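You operate a simulated robot arm through the tools that you are given. There is no shell and no other tool.

The job below is to be done with a simulated robot arm. You get a single attempt, and the scene is never put back.

## Task
Pile some things up. At the end: the black pouch is on the clear end of the black cabinet top; the soup tin (marked "Pea Soup") from the bare end of the dark worktop is on the clear end of the black cabinet top, with the purple wax tub from there on top of it and the cream bulb carton on top of that; whatever was shut is shut again. Leave all else as you found it, and nothing knocked over. Set down upright: soup tin, black pouch.

It is judged by the outcome, as a careful person would: the job done as asked, and still so three seconds after it is handed in. It fails if anything else is knocked over, pushed out of place, dropped, spilled or broken.

## Robot
A 7-joint arm with a two-finger parallel gripper, fixed in place. Base frame: the origin is at the foot of the arm, x ahead of it, y to its left, z up; the work surface is at about z = 0.9. Units: m, rad, N and s.
Its first joint turns from -2.601 to 2.601 rad. Payload 3.43 kg.
Tool frame: the origin (TCP) lies between the finger pads and is the grasp point; the fingertips stand 0.03 m ahead of it; z points along the fingers, y is the line along which they close. Largest opening 0.094 m; finger width 0.028, thickness 0.01; the body of the gripper, 0.05 by 0.096 m, starts 0.055 m behind the TCP.
Orientation is that of the tool frame in the base frame, as [roll, pitch, yaw] about the fixed x, y, z axes, in that order (R = Rz(yaw) Ry(pitch) Rx(roll)). With the fingers straight down and closing along the base's y, the tool's x points along the base's -x, its y along +y and its z along -z.

## Interface
- The arm moves only by the tool servo_tool. Its argument "steps" is a list of rows, each a list of 7 numbers: the shift along the base's x, y, z in m, then the turn, a rotation vector about the base's x, y, z in rad, then the opening, from 0 (shut) to 1 (fully open). In form: [[tx, ty, tz, rx, ry, rz, hand], ...]. A call has 1 to 20 rows; each row shifts and turns the commanded pose from where the row before left it. Rows are played at 5 a second. More than 0.05 m and 0.15 rad between two rows, or a gripper value outside its range, and nothing of the call is played. Where a pose cannot be reached the arm comes as near as it can. A force on the tool above 40 N (or 10 N above the force at the start of the call, whichever is more), or a blocked arm, ends the call early, and 0.2 s more pass. Each finger travels about 0.045 m/s and halts on what it meets, pressing with about 35 N; the grip force reading is that of the motor and also rises with nothing between the fingers. The clock runs only during rows and for 0.2 s after the last one: add rows that do not move to give the fingers time. The reply holds the time, the measured pose of the TCP, the force on the tool along the base axes, the opening and the grip force, in the units named above and with some noise, with the torque about the TCP (base axes, N m) and any sound that the robot's microphone picked up.
- Cameras (640 x 400 px; columns grow to the right, rows downward): "scene" is fixed at [0.2399, -0.6526, 1.6704]; the picture's right is [-0.17, -0.99, 0.00], its down [-0.79, 0.13, -0.60] and it looks along [0.59, -0.10, -0.80] (base axes); focal length 325 px, centre (320, 200). "wrist" rides on the gripper at [0.076, 0.014, -0.103] in the tool frame; the picture's right is [-0.18, 0.98, 0.00], its down [-0.75, -0.14, -0.64] and it looks along [-0.63, -0.12, 0.77] (tool axes); focal length 243 px, centre (320, 200). There is no depth. A picture from a camera that has moved, and an enlarged one, comes with that camera's place and axes in the base frame and with its lens. The place of the scene camera against the robot may be out by one fixed shift of up to 0.025 m in any direction.
- snapshot(camera): a new picture of that camera. It takes no simulated time.
- inspect(camera, box): a new picture of the part [left, top, right, bottom] of that camera's present view, enlarged. It takes no simulated time.
- job_done(): hands the job in; it is judged then, once.

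Nothing tells you positions but the pictures and the camera data. Unless the task says otherwise, let go and move clear before handing in.

The tools are called as a command line: name --pt "numbers of a row" for each row, then --argument value for the rest, lists and objects as JSON in quotes. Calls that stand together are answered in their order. servo_tool: Moves the arm, as the interface text tells. Its arguments: {"type":"object","properties":{"steps":{"type":"array"}},"required":["steps"]} The other tools are called the same way: snapshot (camera) takes a picture; inspect (camera, box) takes an enlarged picture of a part of a camera's view; job_done () hands the job in.

At the start:

```text
time_s: 0.0
position: [0.5819, -0.7961, 1.25]
orientation: [3.141, 0.001, -3.142]
force: [0.8, -0.2, -0.7]
ft_torque: [0.01, -0.03, -0.02]
opening: 0.0941
grasp_force: 0.1
```

scene: 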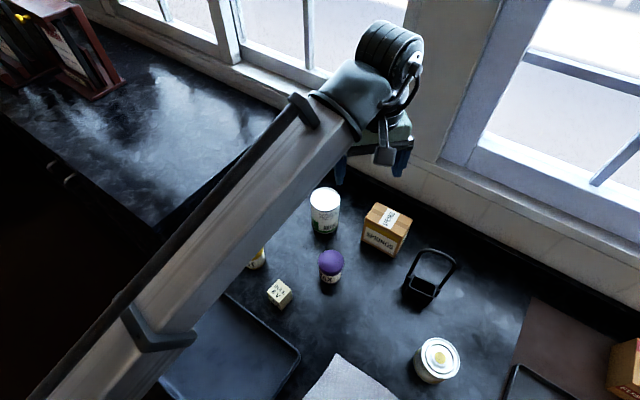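
wrist: 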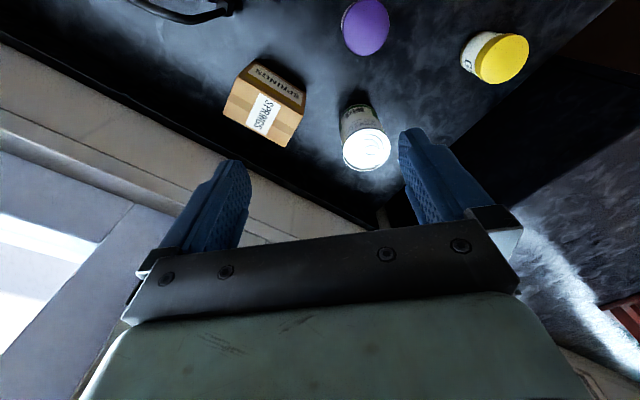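

I see a dark worktop with a white tin, purple tub, cream box, yellow-lidded tub, carton, holder and another tin, and something like a cabinet to the left. I'll look closer before moving.

inspect --camera "scene" --box '[220, 170, 420, 295]'

inspect --camera "scene" --box '[380, 230, 640, 400]'

inspect --camera "scene" --box '[0, 0, 320, 200]'

inspect --camera "wrist" --box '[100, 0, 640, 200]'

```text
3.20 times, centred on (320, 232) of scene
camera zoom: at [0.2399, -0.6526, 1.6704], right [-0.17, -0.99, 0.0], down [-0.79, 0.13, -0.6], along [0.59, -0.1, -0.8], focal length 1039 px, centre (320, 96)
```

zoom: 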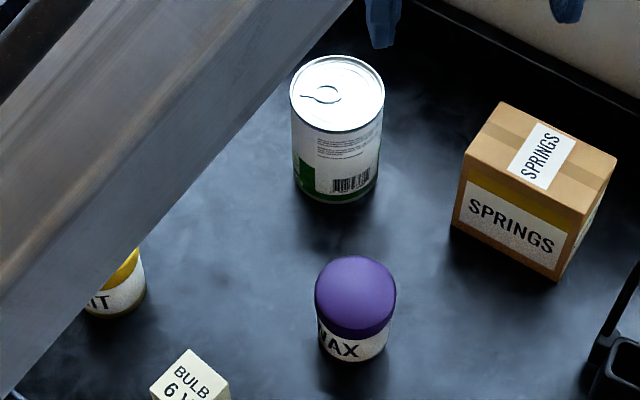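

```text
2.35 times, centred on (510, 315) of scene
camera zoom: at [0.2399, -0.6526, 1.6704], right [-0.17, -0.99, 0.0], down [-0.79, 0.13, -0.6], along [0.59, -0.1, -0.8], focal length 764 px, centre (-127, -71)
```

zoom: 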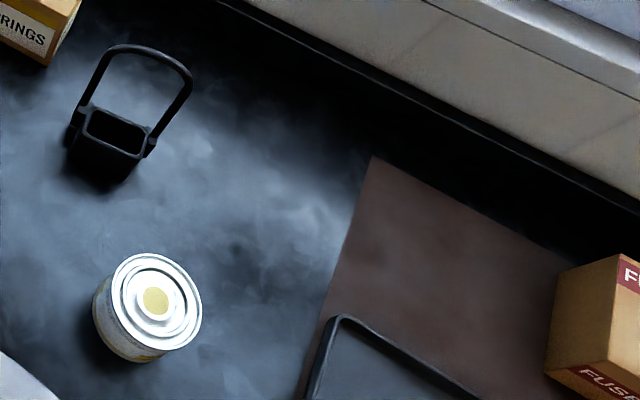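

```text
2.00 times, centred on (160, 100) of scene
camera zoom: at [0.2399, -0.6526, 1.6704], right [-0.17, -0.99, 0.0], down [-0.79, 0.13, -0.6], along [0.59, -0.1, -0.8], focal length 649 px, centre (640, 400)
```

zoom: 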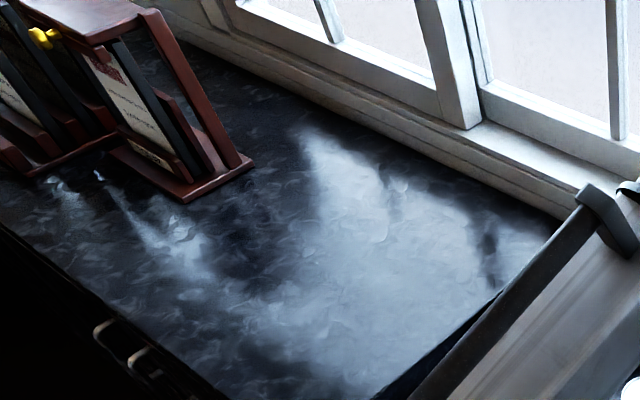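

```text
1.19 times, centred on (370, 100) of wrist
camera zoom: at [0.5065, -0.7827, 1.3528], right [0.18, 0.98, 0.0], down [0.75, -0.14, 0.64], along [0.63, -0.12, -0.77], focal length 288 px, centre (261, 318)
```

zoom: 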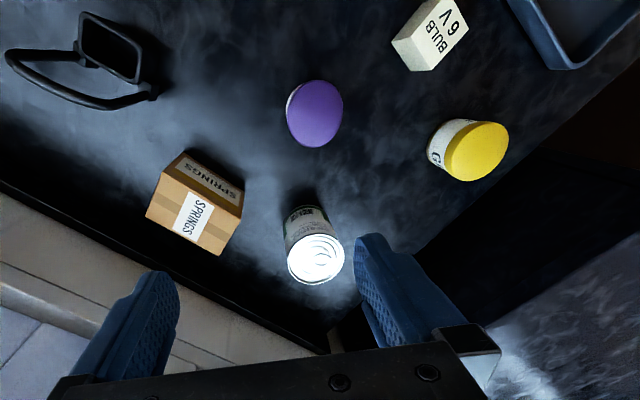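

I see candidates for all the items but need to read labels and identify the black pouch. I'll zoom in on details.

inspect --camera "wrist" --box '[300, 60, 460, 180]'

inspect --camera "scene" --box '[385, 235, 475, 310]'

inspect --camera "scene" --box '[390, 320, 490, 400]'

inspect --camera "scene" --box '[0, 100, 240, 400]'

inspect --camera "wrist" --box '[100, 0, 260, 60]'

```text
3.33 times, centred on (380, 120) of wrist
camera zoom: at [0.5065, -0.7827, 1.3528], right [0.18, 0.98, 0.0], down [0.75, -0.14, 0.64], along [0.63, -0.12, -0.77], focal length 809 px, centre (120, 467)
```

zoom: 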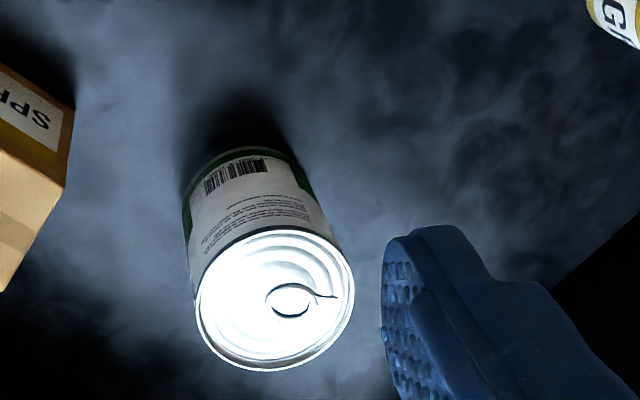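

```text
5.33 times, centred on (430, 272) of scene
camera zoom: at [0.2399, -0.6526, 1.6704], right [-0.17, -0.99, 0.0], down [-0.79, 0.13, -0.6], along [0.59, -0.1, -0.8], focal length 1732 px, centre (-267, -187)
```

zoom: 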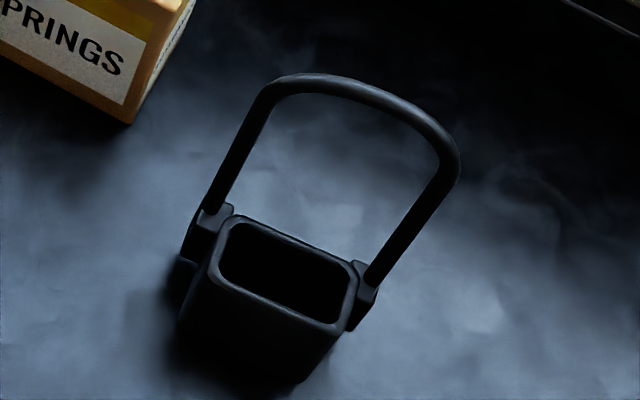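

```text
5.00 times, centred on (440, 360) of scene
camera zoom: at [0.2399, -0.6526, 1.6704], right [-0.17, -0.99, 0.0], down [-0.79, 0.13, -0.6], along [0.59, -0.1, -0.8], focal length 1624 px, centre (-280, -600)
```

zoom: 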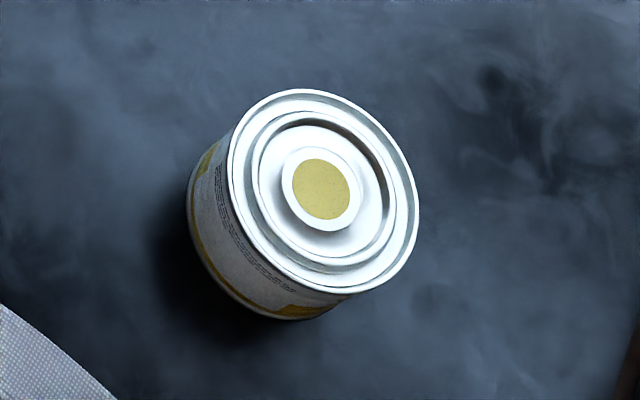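

```text
1.33 times, centred on (120, 250) of scene
camera zoom: at [0.2399, -0.6526, 1.6704], right [-0.17, -0.99, 0.0], down [-0.79, 0.13, -0.6], along [0.59, -0.1, -0.8], focal length 433 px, centre (587, 133)
```

zoom: 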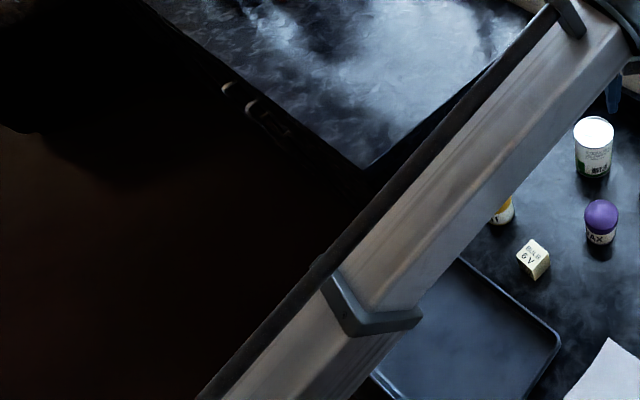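

```text
4.00 times, centred on (180, 30) of wrist
camera zoom: at [0.5065, -0.7827, 1.3528], right [0.18, 0.98, 0.0], down [0.75, -0.14, 0.64], along [0.63, -0.12, -0.77], focal length 970 px, centre (880, 880)
```

zoom: 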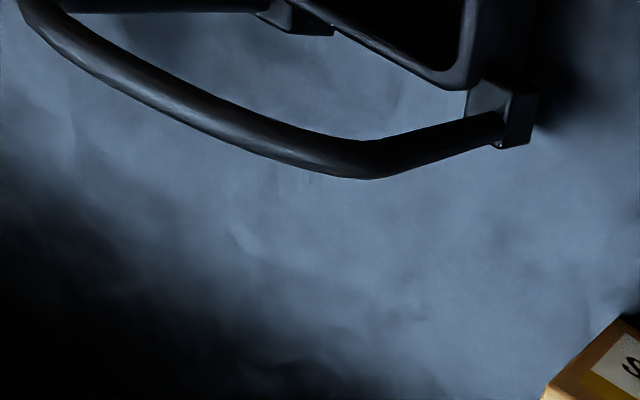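

The black item with an arched handle may be the pouch, but I should check the rest (cabinet front, cabinet top) before deciding. I'll swing the arm to the left at height to look at the cabinet.

servo_tool --pt "0 0.04 0.02 0 0 0 1" --pt "0 0.04 0.02 0 0 0 1" --pt "0 0.045 0.02 0 0 0.06 1" --pt "0 0.045 0.02 0 0 0.06 1" --pt "0 0.045 0 0 0 0.06 1" --pt "0 0.045 0 0 0 0.06 1" --pt "0 0.045 0 0 0 0.06 1" --pt "0 0.045 0 0 0 0.06 1" --pt "0 0.045 0 0 0 0.06 1" --pt "0 0.045 0 0 0 0.06 1"

snapshot --camera "wrist"

snapshot --camera "scene"

```text
time_s: 2.2
position: [0.6435, -0.4239, 1.1554]
orientation: [-3.129, 0.008, -2.659]
force: [-0.7, 0.9, 0.3]
ft_torque: [-0.04, -0.01, -0.02]
opening: 0.0942
grasp_force: 0.1
out of reach, approached as far as the arm can: row 1, 2, 3, 4, 5, 6, 7, 8, 9, 10
```

```text
taken
camera wrist: at [0.568, -0.4447, 1.257], right [-0.29, 0.96, -0.01], down [0.73, 0.23, 0.65], along [0.62, 0.18, -0.76], focal length 243 px, centre (320, 200)
```

wrist: 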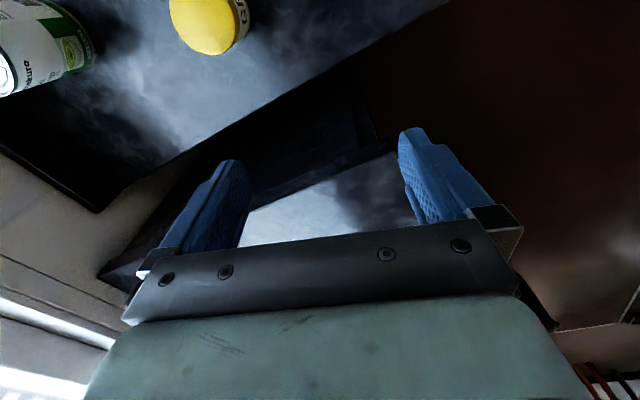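

```text
taken
```

scene: 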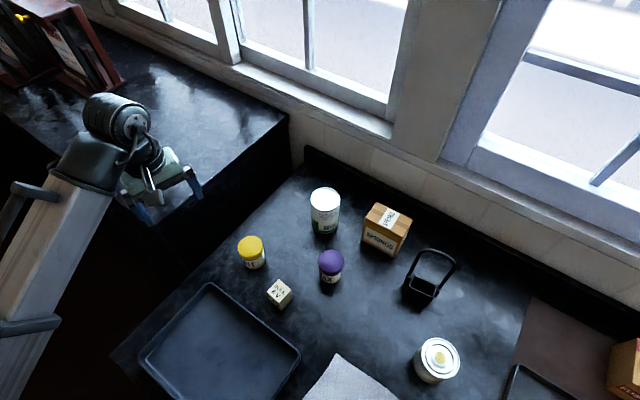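

The view now shows the cabinet as a raised block at left, and the worktop fully. I'll zoom in on the tin's label and the cabinet.

inspect --camera "wrist" --box '[0, 0, 130, 100]'

inspect --camera "scene" --box '[0, 60, 320, 300]'

inspect --camera "scene" --box '[220, 170, 420, 310]'

inspect --camera "wrist" --box '[240, 60, 640, 380]'

```text
4.00 times, centred on (65, 50) of wrist
camera zoom: at [0.568, -0.4447, 1.257], right [-0.29, 0.96, -0.01], down [0.73, 0.23, 0.65], along [0.62, 0.18, -0.76], focal length 970 px, centre (1340, 800)
```

zoom: 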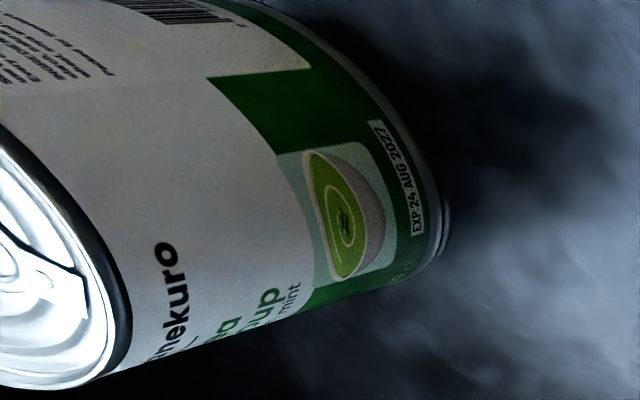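

```text
1.67 times, centred on (160, 180) of scene
camera zoom: at [0.2399, -0.6526, 1.6704], right [-0.17, -0.99, 0.0], down [-0.79, 0.13, -0.6], along [0.59, -0.1, -0.8], focal length 541 px, centre (587, 233)
```

zoom: 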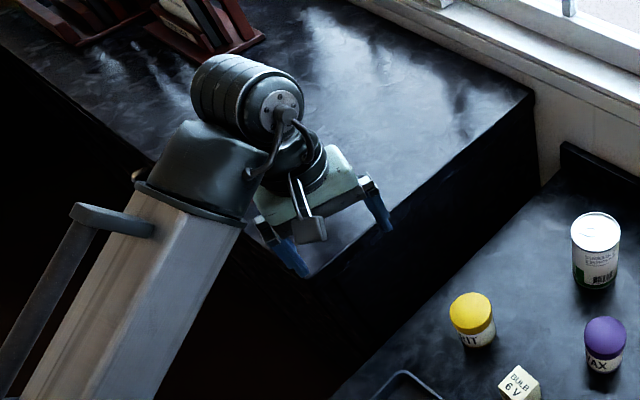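

```text
2.86 times, centred on (320, 240) of scene
camera zoom: at [0.2399, -0.6526, 1.6704], right [-0.17, -0.99, 0.0], down [-0.79, 0.13, -0.6], along [0.59, -0.1, -0.8], focal length 928 px, centre (320, 86)
```

zoom: 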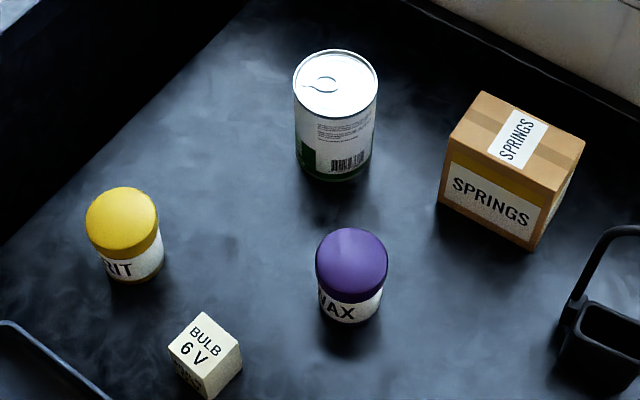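

```text
1.25 times, centred on (440, 220) of wrist
camera zoom: at [0.568, -0.4447, 1.257], right [-0.29, 0.96, -0.01], down [0.73, 0.23, 0.65], along [0.62, 0.18, -0.76], focal length 303 px, centre (170, 175)
```

zoom: 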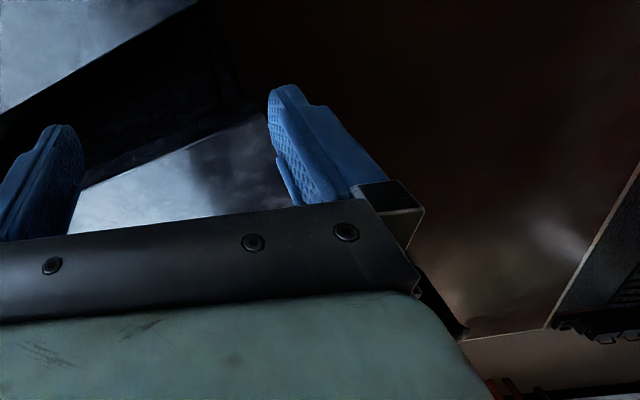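

The tall tin is confirmed as "Pea Soup". Now I'll move in front of the cabinet at height to look at its front face and handles.

servo_tool --pt "-0.01 0.045 0 0 0 -0.13 1" --pt "-0.01 0.045 0 0 0 -0.13 1" --pt "-0.01 0.045 0 0 0 -0.13 1" --pt "-0.01 0.045 0 0 0 -0.13 1" --pt "-0.01 0.045 0 0 0 -0.13 1" --pt "-0.01 0.045 0 0 0 -0.13 1" --pt "0 0.045 0 0 0 -0.13 1" --pt "0 0.045 0 0 0 -0.13 1"

snapshot --camera "wrist"

snapshot --camera "scene"

```text
time_s: 3.0
position: [0.6313, -0.3066, 1.117]
orientation: [-3.129, 0.017, -3.02]
force: [-0.7, 0.5, 0.5]
ft_torque: [-0.02, -0.02, -0.04]
opening: 0.0939
grasp_force: 0.0
out of reach, approached as far as the arm can: row 1, 2, 3, 4
stopped in row 4: the force on the tool passed its limit at 64 N (the readings are from after the stop); the commanded pose is now the measured one
```

```text
taken
camera wrist: at [0.5529, -0.2998, 1.218], right [0.07, 1.0, -0.01], down [0.75, -0.04, 0.66], along [0.66, -0.05, -0.75], focal length 243 px, centre (320, 200)
```

wrist: 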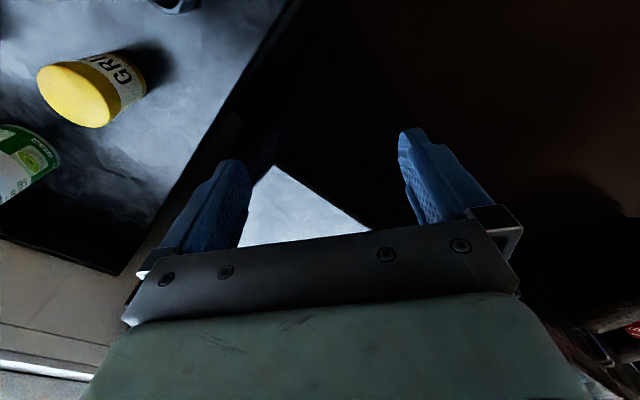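

```text
taken
```

scene: 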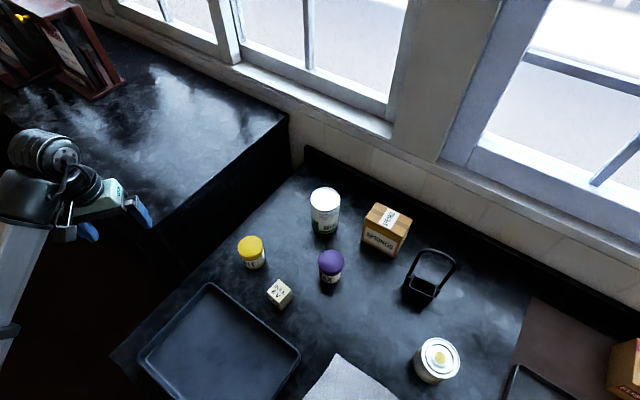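

The arm hit a reach limit and saw a force spike. I'll check the gripper's surroundings closely before moving again.

inspect --camera "scene" --box '[0, 100, 240, 300]'

servo_tool --pt "0 0 0 0 0 0 1"

inspect --camera "wrist" --box '[320, 50, 640, 250]'

inspect --camera "wrist" --box '[440, 250, 640, 400]'

```text
2.00 times, centred on (120, 200) of scene
camera zoom: at [0.2399, -0.6526, 1.6704], right [-0.17, -0.99, 0.0], down [-0.79, 0.13, -0.6], along [0.59, -0.1, -0.8], focal length 649 px, centre (720, 200)
```

zoom: 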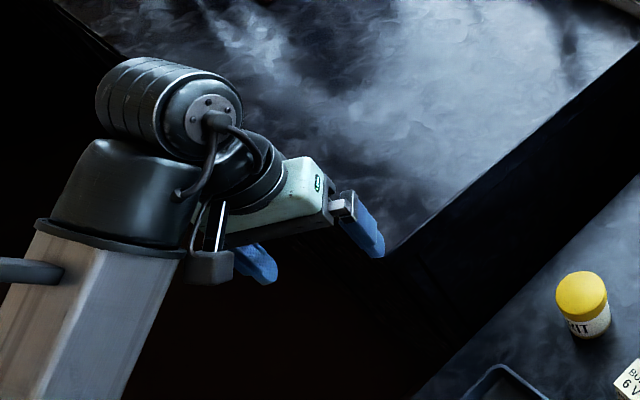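

```text
time_s: 3.4
position: [0.6321, -0.3076, 1.1171]
orientation: [-3.13, 0.019, -3.02]
force: [-0.2, -0.9, -0.7]
ft_torque: [0.05, -0.01, 0.03]
opening: 0.094
grasp_force: 0.0
```

```text
2.00 times, centred on (480, 150) of wrist
camera zoom: at [0.5529, -0.2998, 1.218], right [0.07, 1.0, -0.01], down [0.75, -0.04, 0.66], along [0.66, -0.05, -0.75], focal length 485 px, centre (0, 300)
```

zoom: 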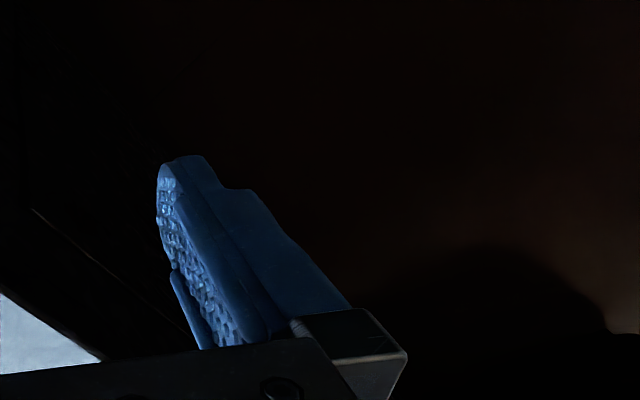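

```text
2.67 times, centred on (540, 325) of wrist
camera zoom: at [0.5529, -0.2998, 1.218], right [0.07, 1.0, -0.01], down [0.75, -0.04, 0.66], along [0.66, -0.05, -0.75], focal length 647 px, centre (-267, -133)
```

zoom: 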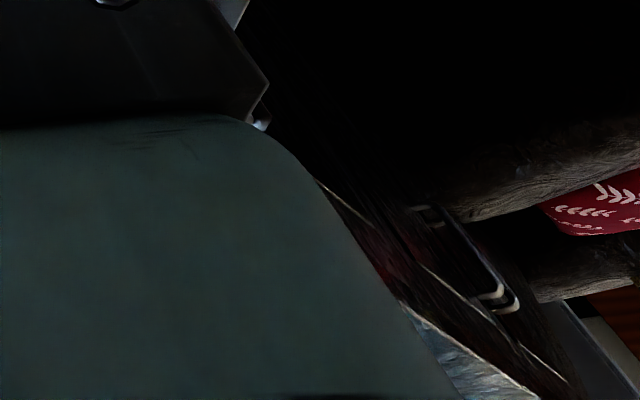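

The cabinet top is about z≈1.04 (triangulated), with its front-right corner near (0.665,-0.348). I'll back off from its front face, turn and tilt to look at the cabinet front.

servo_tool --pt "-0.02 0.02 -0.01 0 0 -0.14 1" --pt "-0.02 0.02 -0.01 0 0 -0.14 1" --pt "-0.02 0.02 -0.01 0 0 -0.14 1" --pt "-0.02 0.02 -0.01 0 0 -0.14 1" --pt "0 0.02 -0.01 0 0 -0.14 1" --pt "0 0 0 -0.1 -0.1 0 1" --pt "0 0 0 -0.1 -0.1 0 1" --pt "0 0 0 -0.1 -0.1 0 1"

snapshot --camera "wrist"

snapshot --camera "scene"

```text
time_s: 3.8
position: [0.6242, -0.298, 1.1125]
orientation: [-3.124, 0.027, -3.076]
force: [0.6, -0.9, -1.6]
ft_torque: [0.0, -0.04, -0.02]
opening: 0.0938
grasp_force: 0.0
stopped in row 1: the force on the tool passed its limit at 52 N (the readings are from after the stop); the commanded pose is now the measured one
```

```text
taken
camera wrist: at [0.5448, -0.287, 1.2131], right [0.12, 0.99, -0.01], down [0.74, -0.08, 0.66], along [0.66, -0.09, -0.75], focal length 243 px, centre (320, 200)
```

wrist: 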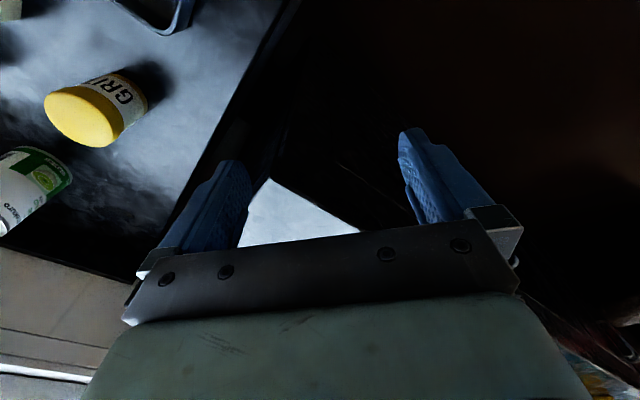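

```text
taken
```

scene: 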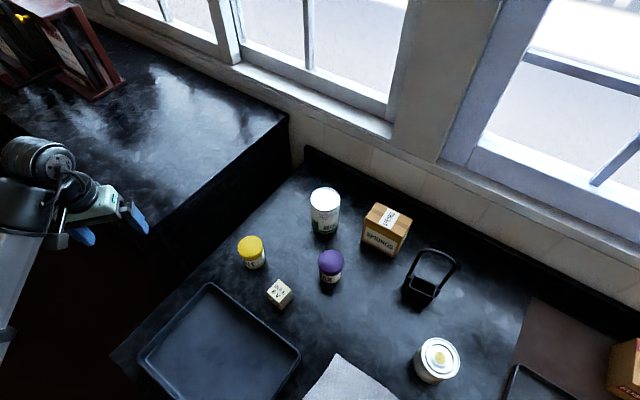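

The force spikes look like jolts near the arm's reach limit rather than contact. I'll move slowly away from the limit, in small steps.

servo_tool --pt "-0.006 0.004 -0.004 0 0 0 1" --pt "-0.006 0.004 -0.006 0 0 0 1" --pt "-0.006 0.004 -0.008 0 0 0 1" --pt "-0.006 0.004 -0.008 0 0 0 1" --pt "-0.006 0.004 -0.008 0 0 0 1" --pt "-0.006 0.004 -0.008 0 0 0 1"

```text
time_s: 5.2
position: [0.5884, -0.2746, 1.0709]
orientation: [-3.125, 0.025, -3.078]
force: [0.1, -0.4, 0.1]
ft_torque: [0.0, 0.0, -0.02]
opening: 0.094
grasp_force: 0.1
```

That was smooth. Now I'll slowly yaw and tilt to look at the cabinet front.

servo_tool --pt "0 0 0 0 0 -0.05 1" --pt "0 0 0 0 0 -0.08 1" --pt "0 0 0 0 0 -0.08 1" --pt "0 0 0 0 0 -0.08 1" --pt "0 0 0 0 0 -0.08 1" --pt "-0.01 0.01 0 0 0 -0.08 1" --pt "-0.01 0.01 0 0 0 -0.08 1" --pt "0 0 0 -0.05 -0.05 0 1" --pt "0 0 0 -0.05 -0.05 0 1" --pt "0 0 0 -0.05 -0.05 0 1" --pt "0 0 0 -0.05 -0.05 0 1" --pt "0 0 0 -0.05 -0.05 0 1" --pt "0 0 0 -0.05 -0.05 0 1"

snapshot --camera "wrist"

```text
time_s: 8.0
position: [0.5679, -0.2538, 1.0709]
orientation: [-2.983, 0.428, 2.709]
force: [-0.3, 0.0, -0.3]
ft_torque: [0.0, -0.02, 0.0]
opening: 0.0941
grasp_force: 0.1
```

```text
taken
camera wrist: at [0.4807, -0.18, 1.1291], right [0.62, 0.78, -0.07], down [0.36, -0.21, 0.91], along [0.7, -0.58, -0.41], focal length 243 px, centre (320, 200)
```

wrist: 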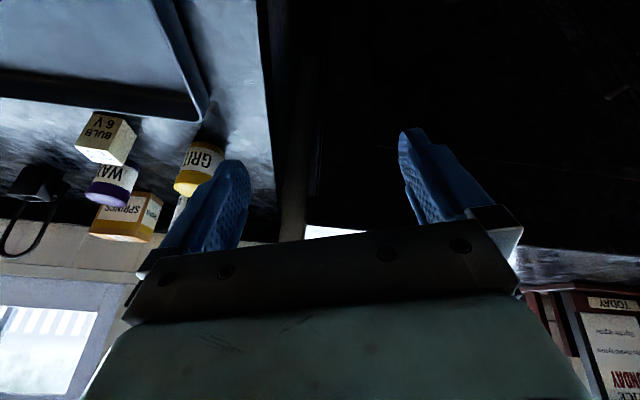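

inspect --camera "wrist" --box '[270, 0, 640, 260]'

inspect --camera "wrist" --box '[0, 80, 250, 270]'

inspect --camera "wrist" --box '[500, 240, 640, 400]'

```text
1.54 times, centred on (455, 130) of wrist
camera zoom: at [0.4807, -0.18, 1.1291], right [0.62, 0.78, -0.07], down [0.36, -0.21, 0.91], along [0.7, -0.58, -0.41], focal length 373 px, centre (112, 308)
```

zoom: 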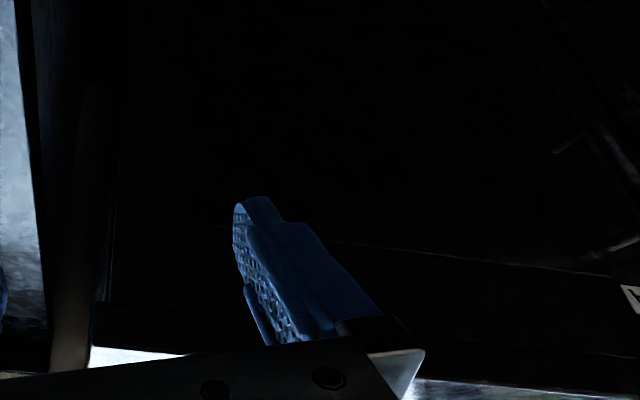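

```text
2.11 times, centred on (125, 175) of wrist
camera zoom: at [0.4807, -0.18, 1.1291], right [0.62, 0.78, -0.07], down [0.36, -0.21, 0.91], along [0.7, -0.58, -0.41], focal length 511 px, centre (730, 253)
```

zoom: 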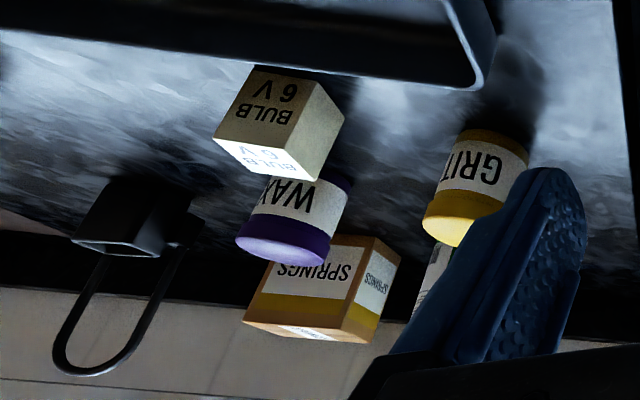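

```text
2.50 times, centred on (570, 320) of wrist
camera zoom: at [0.4807, -0.18, 1.1291], right [0.62, 0.78, -0.07], down [0.36, -0.21, 0.91], along [0.7, -0.58, -0.41], focal length 606 px, centre (-305, -100)
```

zoom: 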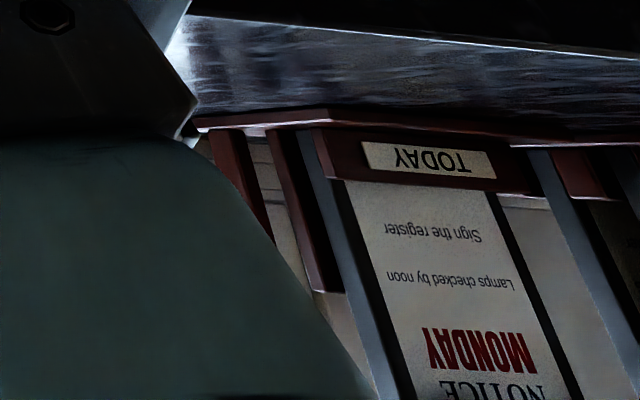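

The cabinet front is two doors with handles far to the left near reach limits; the black handled carrier is on the worktop. I'll now look at the right part of the worktop for any other pouch.

servo_tool --pt "0 -0.02 0 0.05 0.05 0 1" --pt "0 -0.02 0 0.05 0.05 0 1" --pt "0 -0.02 0 0.05 0.05 0 1" --pt "0 -0.02 0 0.05 0.05 0 1" --pt "0 -0.02 0 0.05 0.05 0 1" --pt "0 -0.02 0 0.05 0.05 0 1" --pt "0 -0.02 0.01 0 0 -0.03 1" --pt "0 -0.03 0.01 0 0 -0.08 1" --pt "-0.005 -0.03 0.01 0 0 -0.1 1" --pt "-0.01 -0.03 0.01 0 0 -0.1 1" --pt "-0.01 -0.03 0.01 0 0 -0.1 1" --pt "-0.01 -0.03 0.01 0 0 -0.1 1" --pt "-0.01 -0.03 0 0 0 -0.1 1" --pt "-0.01 -0.03 0 0 0 -0.1 1" --pt "-0.01 -0.03 0 0 0 -0.1 1" --pt "-0.01 -0.03 0 0 0 -0.1 1"

snapshot --camera "wrist"

snapshot --camera "scene"

```text
time_s: 11.4
position: [0.4932, -0.6638, 1.13]
orientation: [-3.125, 0.026, 1.765]
force: [0.4, 0.1, -0.1]
ft_torque: [-0.04, 0.04, -0.01]
opening: 0.094
grasp_force: 0.2
```

```text
taken
camera wrist: at [0.4927, -0.583, 1.2301], right [1.0, 0.01, -0.01], down [0.01, -0.75, 0.66], along [0.0, -0.66, -0.75], focal length 243 px, centre (320, 200)
```

wrist: 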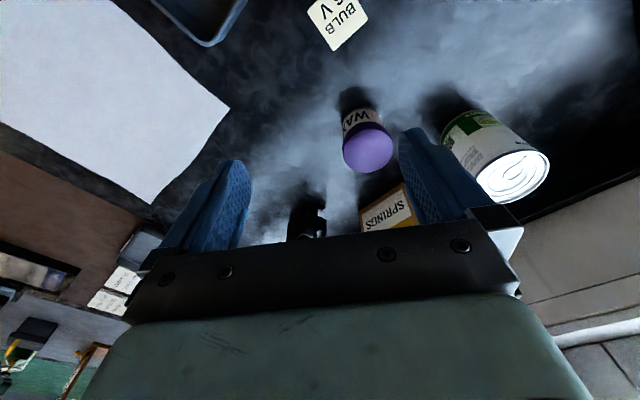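

```text
taken
```

scene: 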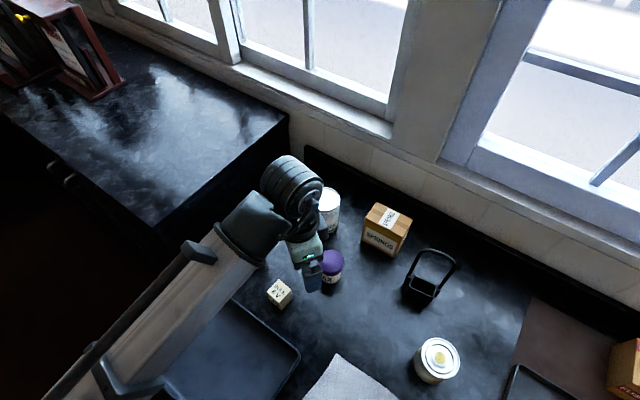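

servo_tool --pt "-0.03 -0.01 0 0 0 -0.08 1" --pt "-0.03 -0.01 0 0 0 -0.08 1" --pt "-0.03 -0.01 0 0 0 -0.08 1" --pt "-0.03 -0.01 0 0 0 -0.08 1" --pt "-0.03 -0.01 0 0 0 -0.08 1" --pt "-0.03 -0.01 0 0 0 -0.08 1" --pt "-0.03 -0.01 0 0 0 -0.08 1" --pt "0 0 0 0 0 0 1"

snapshot --camera "wrist"

snapshot --camera "scene"

```text
time_s: 13.2
position: [0.2833, -0.7359, 1.1284]
orientation: [-3.126, 0.026, 1.204]
force: [-1.0, -0.3, -0.3]
ft_torque: [-0.01, -0.01, 0.05]
opening: 0.0939
grasp_force: 0.1
```

```text
taken
camera wrist: at [0.3255, -0.6667, 1.2288], right [0.85, -0.52, -0.01], down [-0.39, -0.64, 0.66], along [-0.35, -0.56, -0.75], focal length 243 px, centre (320, 200)
```

wrist: 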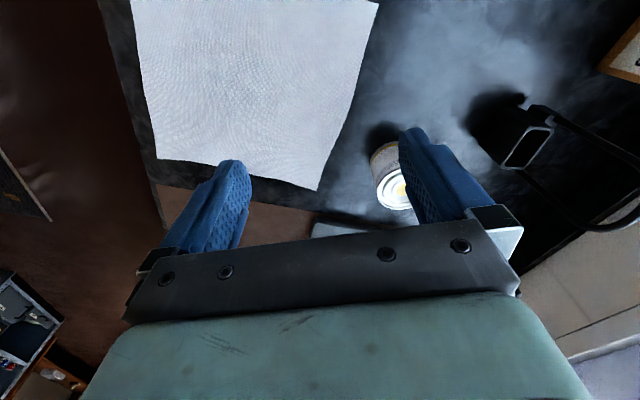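

```text
taken
```

scene: 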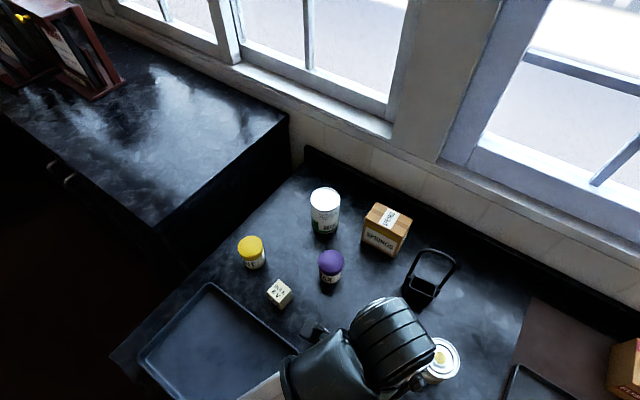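

servo_tool --pt "0 0 0 -0.07 0.043 0 1" --pt "0 0 0 -0.085 0.053 0 1" --pt "0 0 0 -0.085 0.053 0 1" --pt "0 0 0 -0.085 0.053 0 1" --pt "0 0 0 -0.085 0.053 0 1" --pt "0 0 0 0 0 0 1"

snapshot --camera "wrist"

```text
time_s: 14.6
position: [0.2829, -0.734, 1.13]
orientation: [-3.025, 0.498, 1.235]
force: [-0.3, 0.4, 0.7]
ft_torque: [0.0, 0.02, -0.01]
opening: 0.0941
grasp_force: 0.0
```

```text
taken
camera wrist: at [0.3461, -0.6339, 1.182], right [0.85, -0.53, -0.01], down [-0.18, -0.31, 0.94], along [-0.5, -0.79, -0.35], focal length 243 px, centre (320, 200)
```

wrist: 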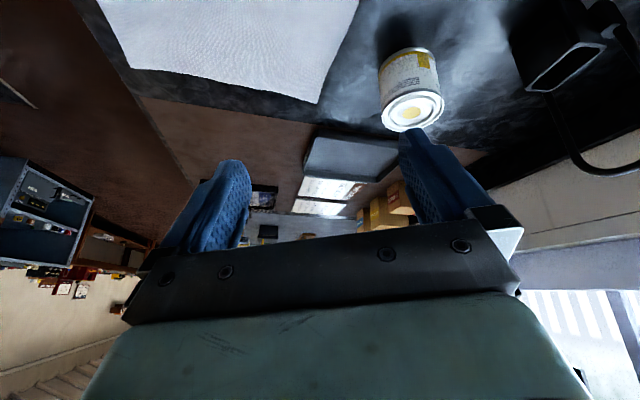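

inspect --camera "wrist" --box '[230, 100, 430, 250]'

inspect --camera "wrist" --box '[0, 100, 160, 330]'

inspect --camera "wrist" --box '[370, 30, 640, 200]'

```text
2.67 times, centred on (330, 175) of wrist
camera zoom: at [0.3461, -0.6339, 1.182], right [0.85, -0.53, -0.01], down [-0.18, -0.31, 0.94], along [-0.5, -0.79, -0.35], focal length 647 px, centre (293, 267)
```

zoom: 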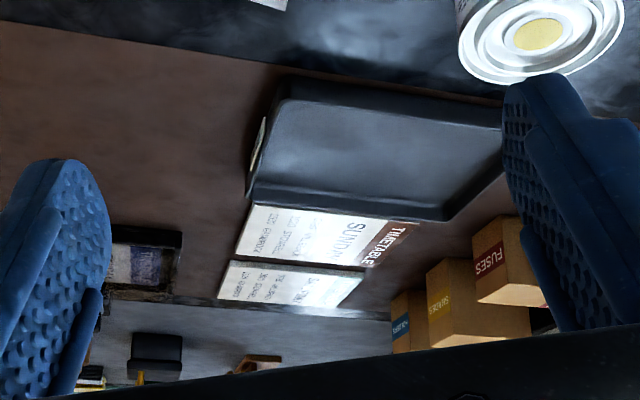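

```text
1.74 times, centred on (80, 215) of wrist
camera zoom: at [0.3461, -0.6339, 1.182], right [0.85, -0.53, -0.01], down [-0.18, -0.31, 0.94], along [-0.5, -0.79, -0.35], focal length 422 px, centre (737, 174)
```

zoom: 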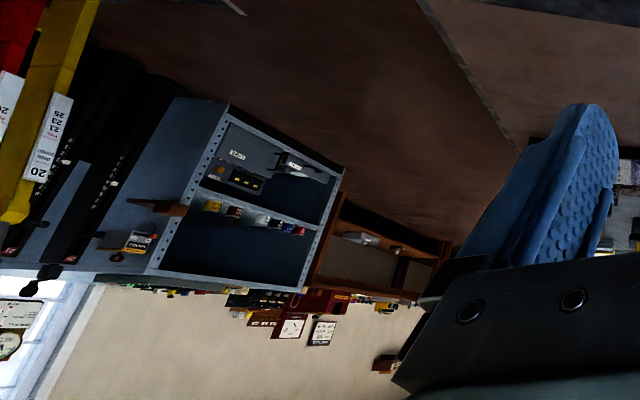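

```text
2.35 times, centred on (505, 115) of wrist
camera zoom: at [0.3461, -0.6339, 1.182], right [0.85, -0.53, -0.01], down [-0.18, -0.31, 0.94], along [-0.5, -0.79, -0.35], focal length 571 px, centre (-115, 400)
```

zoom: 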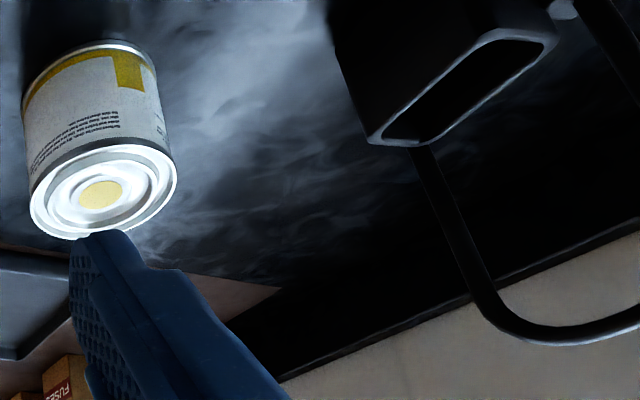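

I've identified the items: the black open-topped carrier with hoop handle must be the pouch (nothing else pouch-like is around), at about (0.47,-0.925), handle top z≈1.09. I'll go above it for a close look.

servo_tool --pt "0 0 0 0.082 -0.051 0 1" --pt "0 0 0 0.082 -0.051 0 1" --pt "0 0 0 0.082 -0.051 0 1" --pt "0 0 0 0.082 -0.051 0 1" --pt "0 0 0 0.082 -0.051 0 1" --pt "0.02 -0.005 0.002 0 0 -0.05 1" --pt "0.02 -0.005 0.005 0 0 -0.05 1" --pt "0.02 -0.005 0.005 0 0 -0.05 1" --pt "0.02 -0.005 0.005 0 0 -0.05 1" --pt "0.02 -0.01 0.005 0 0 -0.05 1" --pt "0.01 -0.01 0.005 0 0 -0.03 1" --pt "0 0 0 0 0 0 1"

snapshot --camera "wrist"

snapshot --camera "scene"

```text
time_s: 17.2
position: [0.3921, -0.7754, 1.1587]
orientation: [-3.127, 0.027, 0.926]
force: [0.4, -0.4, 0.1]
ft_torque: [-0.04, 0.01, 0.0]
opening: 0.0938
grasp_force: 0.0
```

```text
taken
camera wrist: at [0.4525, -0.7206, 1.259], right [0.68, -0.74, -0.01], down [-0.55, -0.51, 0.66], along [-0.5, -0.44, -0.75], focal length 243 px, centre (320, 200)
```

wrist: 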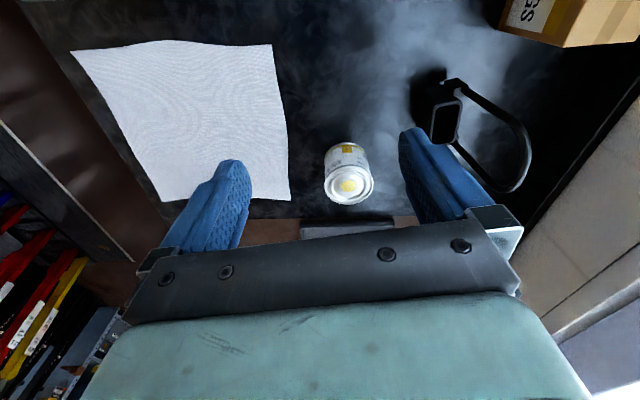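

```text
taken
```

scene: 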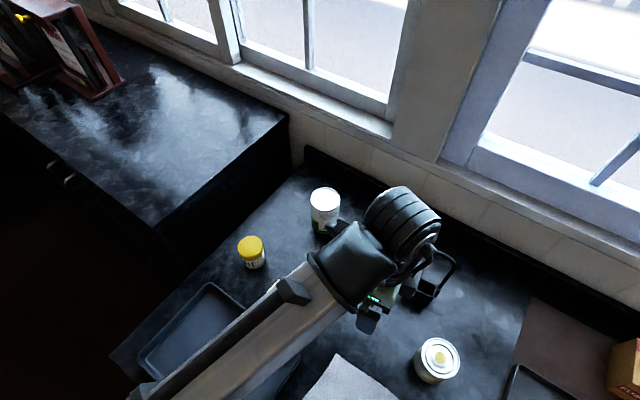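

inspect --camera "wrist" --box '[390, 50, 560, 210]'

inspect --camera "scene" --box '[360, 200, 480, 340]'

```text
2.50 times, centred on (475, 130) of wrist
camera zoom: at [0.4525, -0.7206, 1.259], right [0.68, -0.74, -0.01], down [-0.55, -0.51, 0.66], along [-0.5, -0.44, -0.75], focal length 606 px, centre (-68, 375)
```

zoom: 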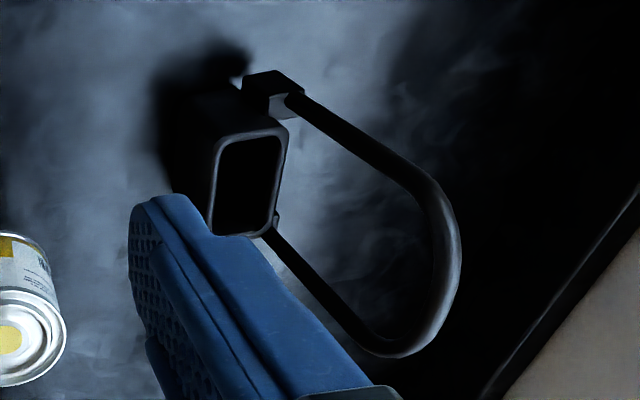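

```text
2.86 times, centred on (420, 270) of scene
camera zoom: at [0.2399, -0.6526, 1.6704], right [-0.17, -0.99, 0.0], down [-0.79, 0.13, -0.6], along [0.59, -0.1, -0.8], focal length 928 px, centre (34, 0)
```

zoom: 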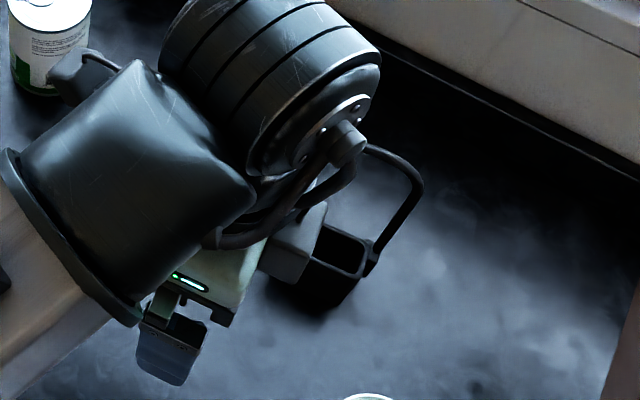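

The pouch is at about (0.477,-0.926) with its hoop bar along azimuth ≈55°, bar top center z≈1.075. I'll move to a pre-grasp above it, tilted slightly outward to have the reach.

servo_tool --pt "0.008 -0.016 0 -0.0288 -0.0409 0 1" --pt "0.008 -0.0175 0 -0.0288 -0.0409 0.01 1" --pt "0.009 -0.0175 0 -0.0288 -0.0409 0.01 1" --pt "0.009 -0.0175 0 -0.0288 -0.0409 0.01 1" --pt "0.009 -0.0175 0 -0.0288 -0.0409 0 1" --pt "0.009 -0.0175 0 -0.0288 -0.0409 0 1" --pt "0.009 -0.0175 0 0 0 0 1" --pt "0.009 -0.0175 0 0 0 0 1" --pt "0 0 0 0 0 0 1"

snapshot --camera "wrist"

snapshot --camera "scene"

```text
time_s: 19.2
position: [0.4623, -0.9131, 1.1575]
orientation: [2.861, 0.02, 0.95]
force: [-1.4, -0.1, 0.6]
ft_torque: [0.0, -0.03, -0.01]
opening: 0.0939
grasp_force: 0.0
```

```text
taken
camera wrist: at [0.496, -0.8395, 1.258], right [0.66, -0.69, 0.28], down [-0.69, -0.42, 0.59], along [-0.29, -0.58, -0.76], focal length 243 px, centre (320, 200)
```

wrist: 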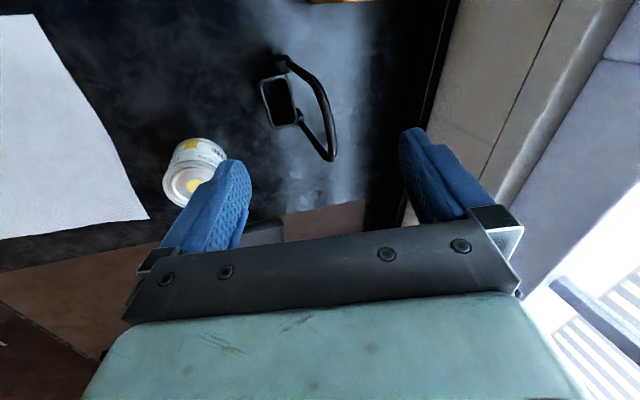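

```text
taken
```

scene: 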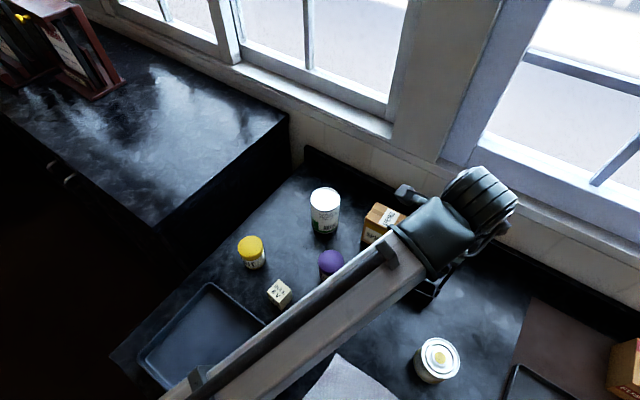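

inspect --camera "wrist" --box '[230, 30, 400, 190]'

```text
2.50 times, centred on (315, 110) of wrist
camera zoom: at [0.496, -0.8395, 1.258], right [0.66, -0.69, 0.28], down [-0.69, -0.42, 0.59], along [-0.29, -0.58, -0.76], focal length 606 px, centre (332, 425)
```

zoom: 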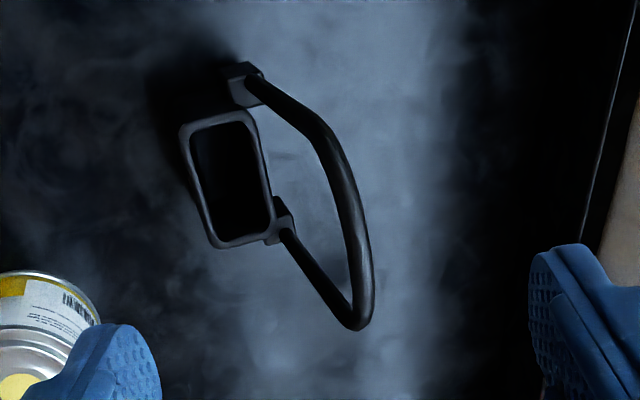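

Pre-grasp is good; two wrist views agree on the bar center (0.488,-0.929,1.076). Descending along the tool axis and closing on the hoop.

servo_tool --pt "0.005 -0.003 -0.015 0 0 0 1" --pt "0.005 -0.003 -0.017 0 0 0 1" --pt "0.005 -0.003 -0.017 0 0 0 1" --pt "0.005 -0.003 -0.017 0 0 0 1" --pt "0.005 -0.004 -0.015 0 0 0 1" --pt "0 0 0 0 0 0 1"

inspect --camera "wrist" --box '[180, 60, 480, 250]'

```text
time_s: 20.6
position: [0.49, -0.9275, 1.0775]
orientation: [2.859, 0.022, 0.948]
force: [0.3, 0.1, 0.1]
ft_torque: [-0.01, 0.0, 0.0]
opening: 0.0938
grasp_force: 0.0
```

```text
2.11 times, centred on (330, 155) of wrist
camera zoom: at [0.5227, -0.8548, 1.1776], right [0.66, -0.69, 0.28], down [-0.69, -0.42, 0.59], along [-0.29, -0.58, -0.76], focal length 511 px, centre (299, 295)
```

zoom: 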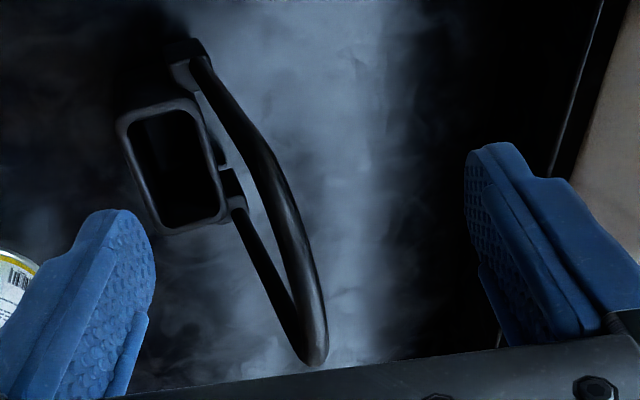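

The hoop bar lies between the fingers. Closing the gripper.

servo_tool --pt "0 0 0 0 0 0 0.6" --pt "0 0 0 0 0 0 0.3" --pt "0 0 0 0 0 0 0.15" --pt "0 0 0 0 0 0 0.05" --pt "0 0 0 0 0 0 0" --pt "0 0 0 0 0 0 0" --pt "0 0 0 0 0 0 0" --pt "0 0 0 0 0 0 0"

inspect --camera "wrist" --box '[180, 60, 480, 250]'

```text
time_s: 22.4
position: [0.4887, -0.9279, 1.0776]
orientation: [2.858, 0.02, 0.949]
force: [1.2, -1.0, 0.1]
ft_torque: [0.0, 0.01, 0.01]
opening: 0.0117
grasp_force: 34.3
```

```text
2.11 times, centred on (330, 155) of wrist
camera zoom: at [0.5226, -0.8548, 1.1779], right [0.66, -0.69, 0.28], down [-0.69, -0.42, 0.59], along [-0.29, -0.58, -0.76], focal length 511 px, centre (299, 295)
```

zoom: 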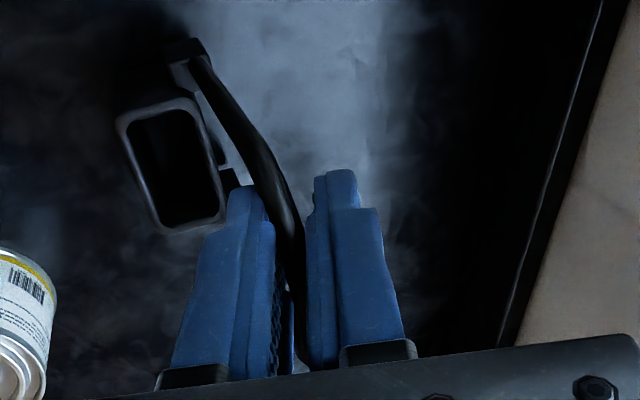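

Gripped (0.0117 m). Lifting slowly straight up.

servo_tool --pt "0 0 0.005 0 0 0 0" --pt "0 0 0.01 0 0 0 0" --pt "0 0 0.015 0 0 0 0" --pt "0 0 0.02 0 0 0 0" --pt "0 0 0 0 0 0 0"

inspect --camera "wrist" --box '[180, 60, 480, 250]'

snapshot --camera "scene"

```text
time_s: 23.6
position: [0.487, -0.9288, 1.1281]
orientation: [2.858, 0.02, 0.95]
force: [-0.3, -0.6, -2.8]
ft_torque: [0.02, -0.05, 0.01]
opening: 0.0114
grasp_force: 35.3
```

```text
2.11 times, centred on (330, 155) of wrist
camera zoom: at [0.5212, -0.8552, 1.2281], right [0.66, -0.69, 0.28], down [-0.69, -0.42, 0.59], along [-0.29, -0.58, -0.76], focal length 511 px, centre (299, 295)
```

zoom: 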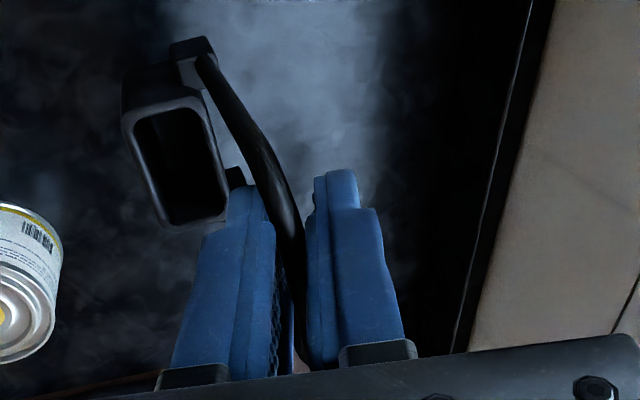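

```text
taken
```

scene: 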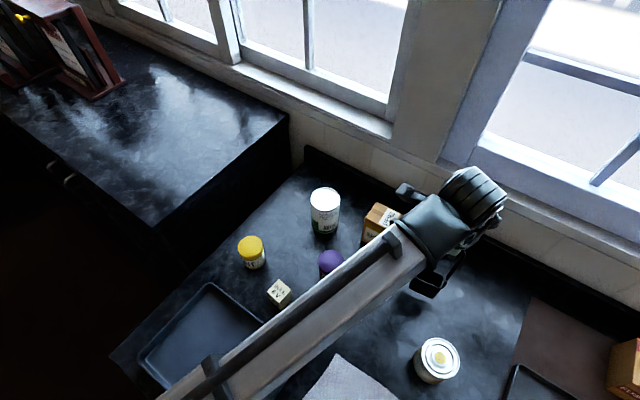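

The pouch is held and hangs upright (~2.8 N). I'll raise it to clear everything, then swing around the base to the cabinet.

servo_tool --pt "-0.002 0.004 0.015 0 0 0 0" --pt "-0.0035 0.0065 0.02 0 0 0 0" --pt "-0.0035 0.0065 0.02 0 0 0 0" --pt "-0.0035 0.0065 0.02 0 0 0 0" --pt "-0.0035 0.0065 0.02 0 0 0 0" --pt "-0.0035 0.0065 0.02 0 0 0 0" --pt "-0.0035 0.0065 0.015 0 0 0 0" --pt "0 0 0 0 0 0 0"

snapshot --camera "scene"

```text
time_s: 25.4
position: [0.465, -0.8858, 1.2567]
orientation: [2.859, 0.019, 0.948]
force: [0.0, -0.1, -2.1]
ft_torque: [0.01, -0.07, -0.01]
opening: 0.0116
grasp_force: 34.8
```

```text
taken
```

scene: 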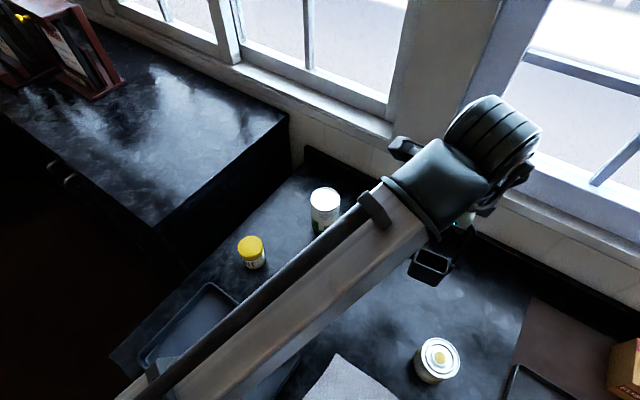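

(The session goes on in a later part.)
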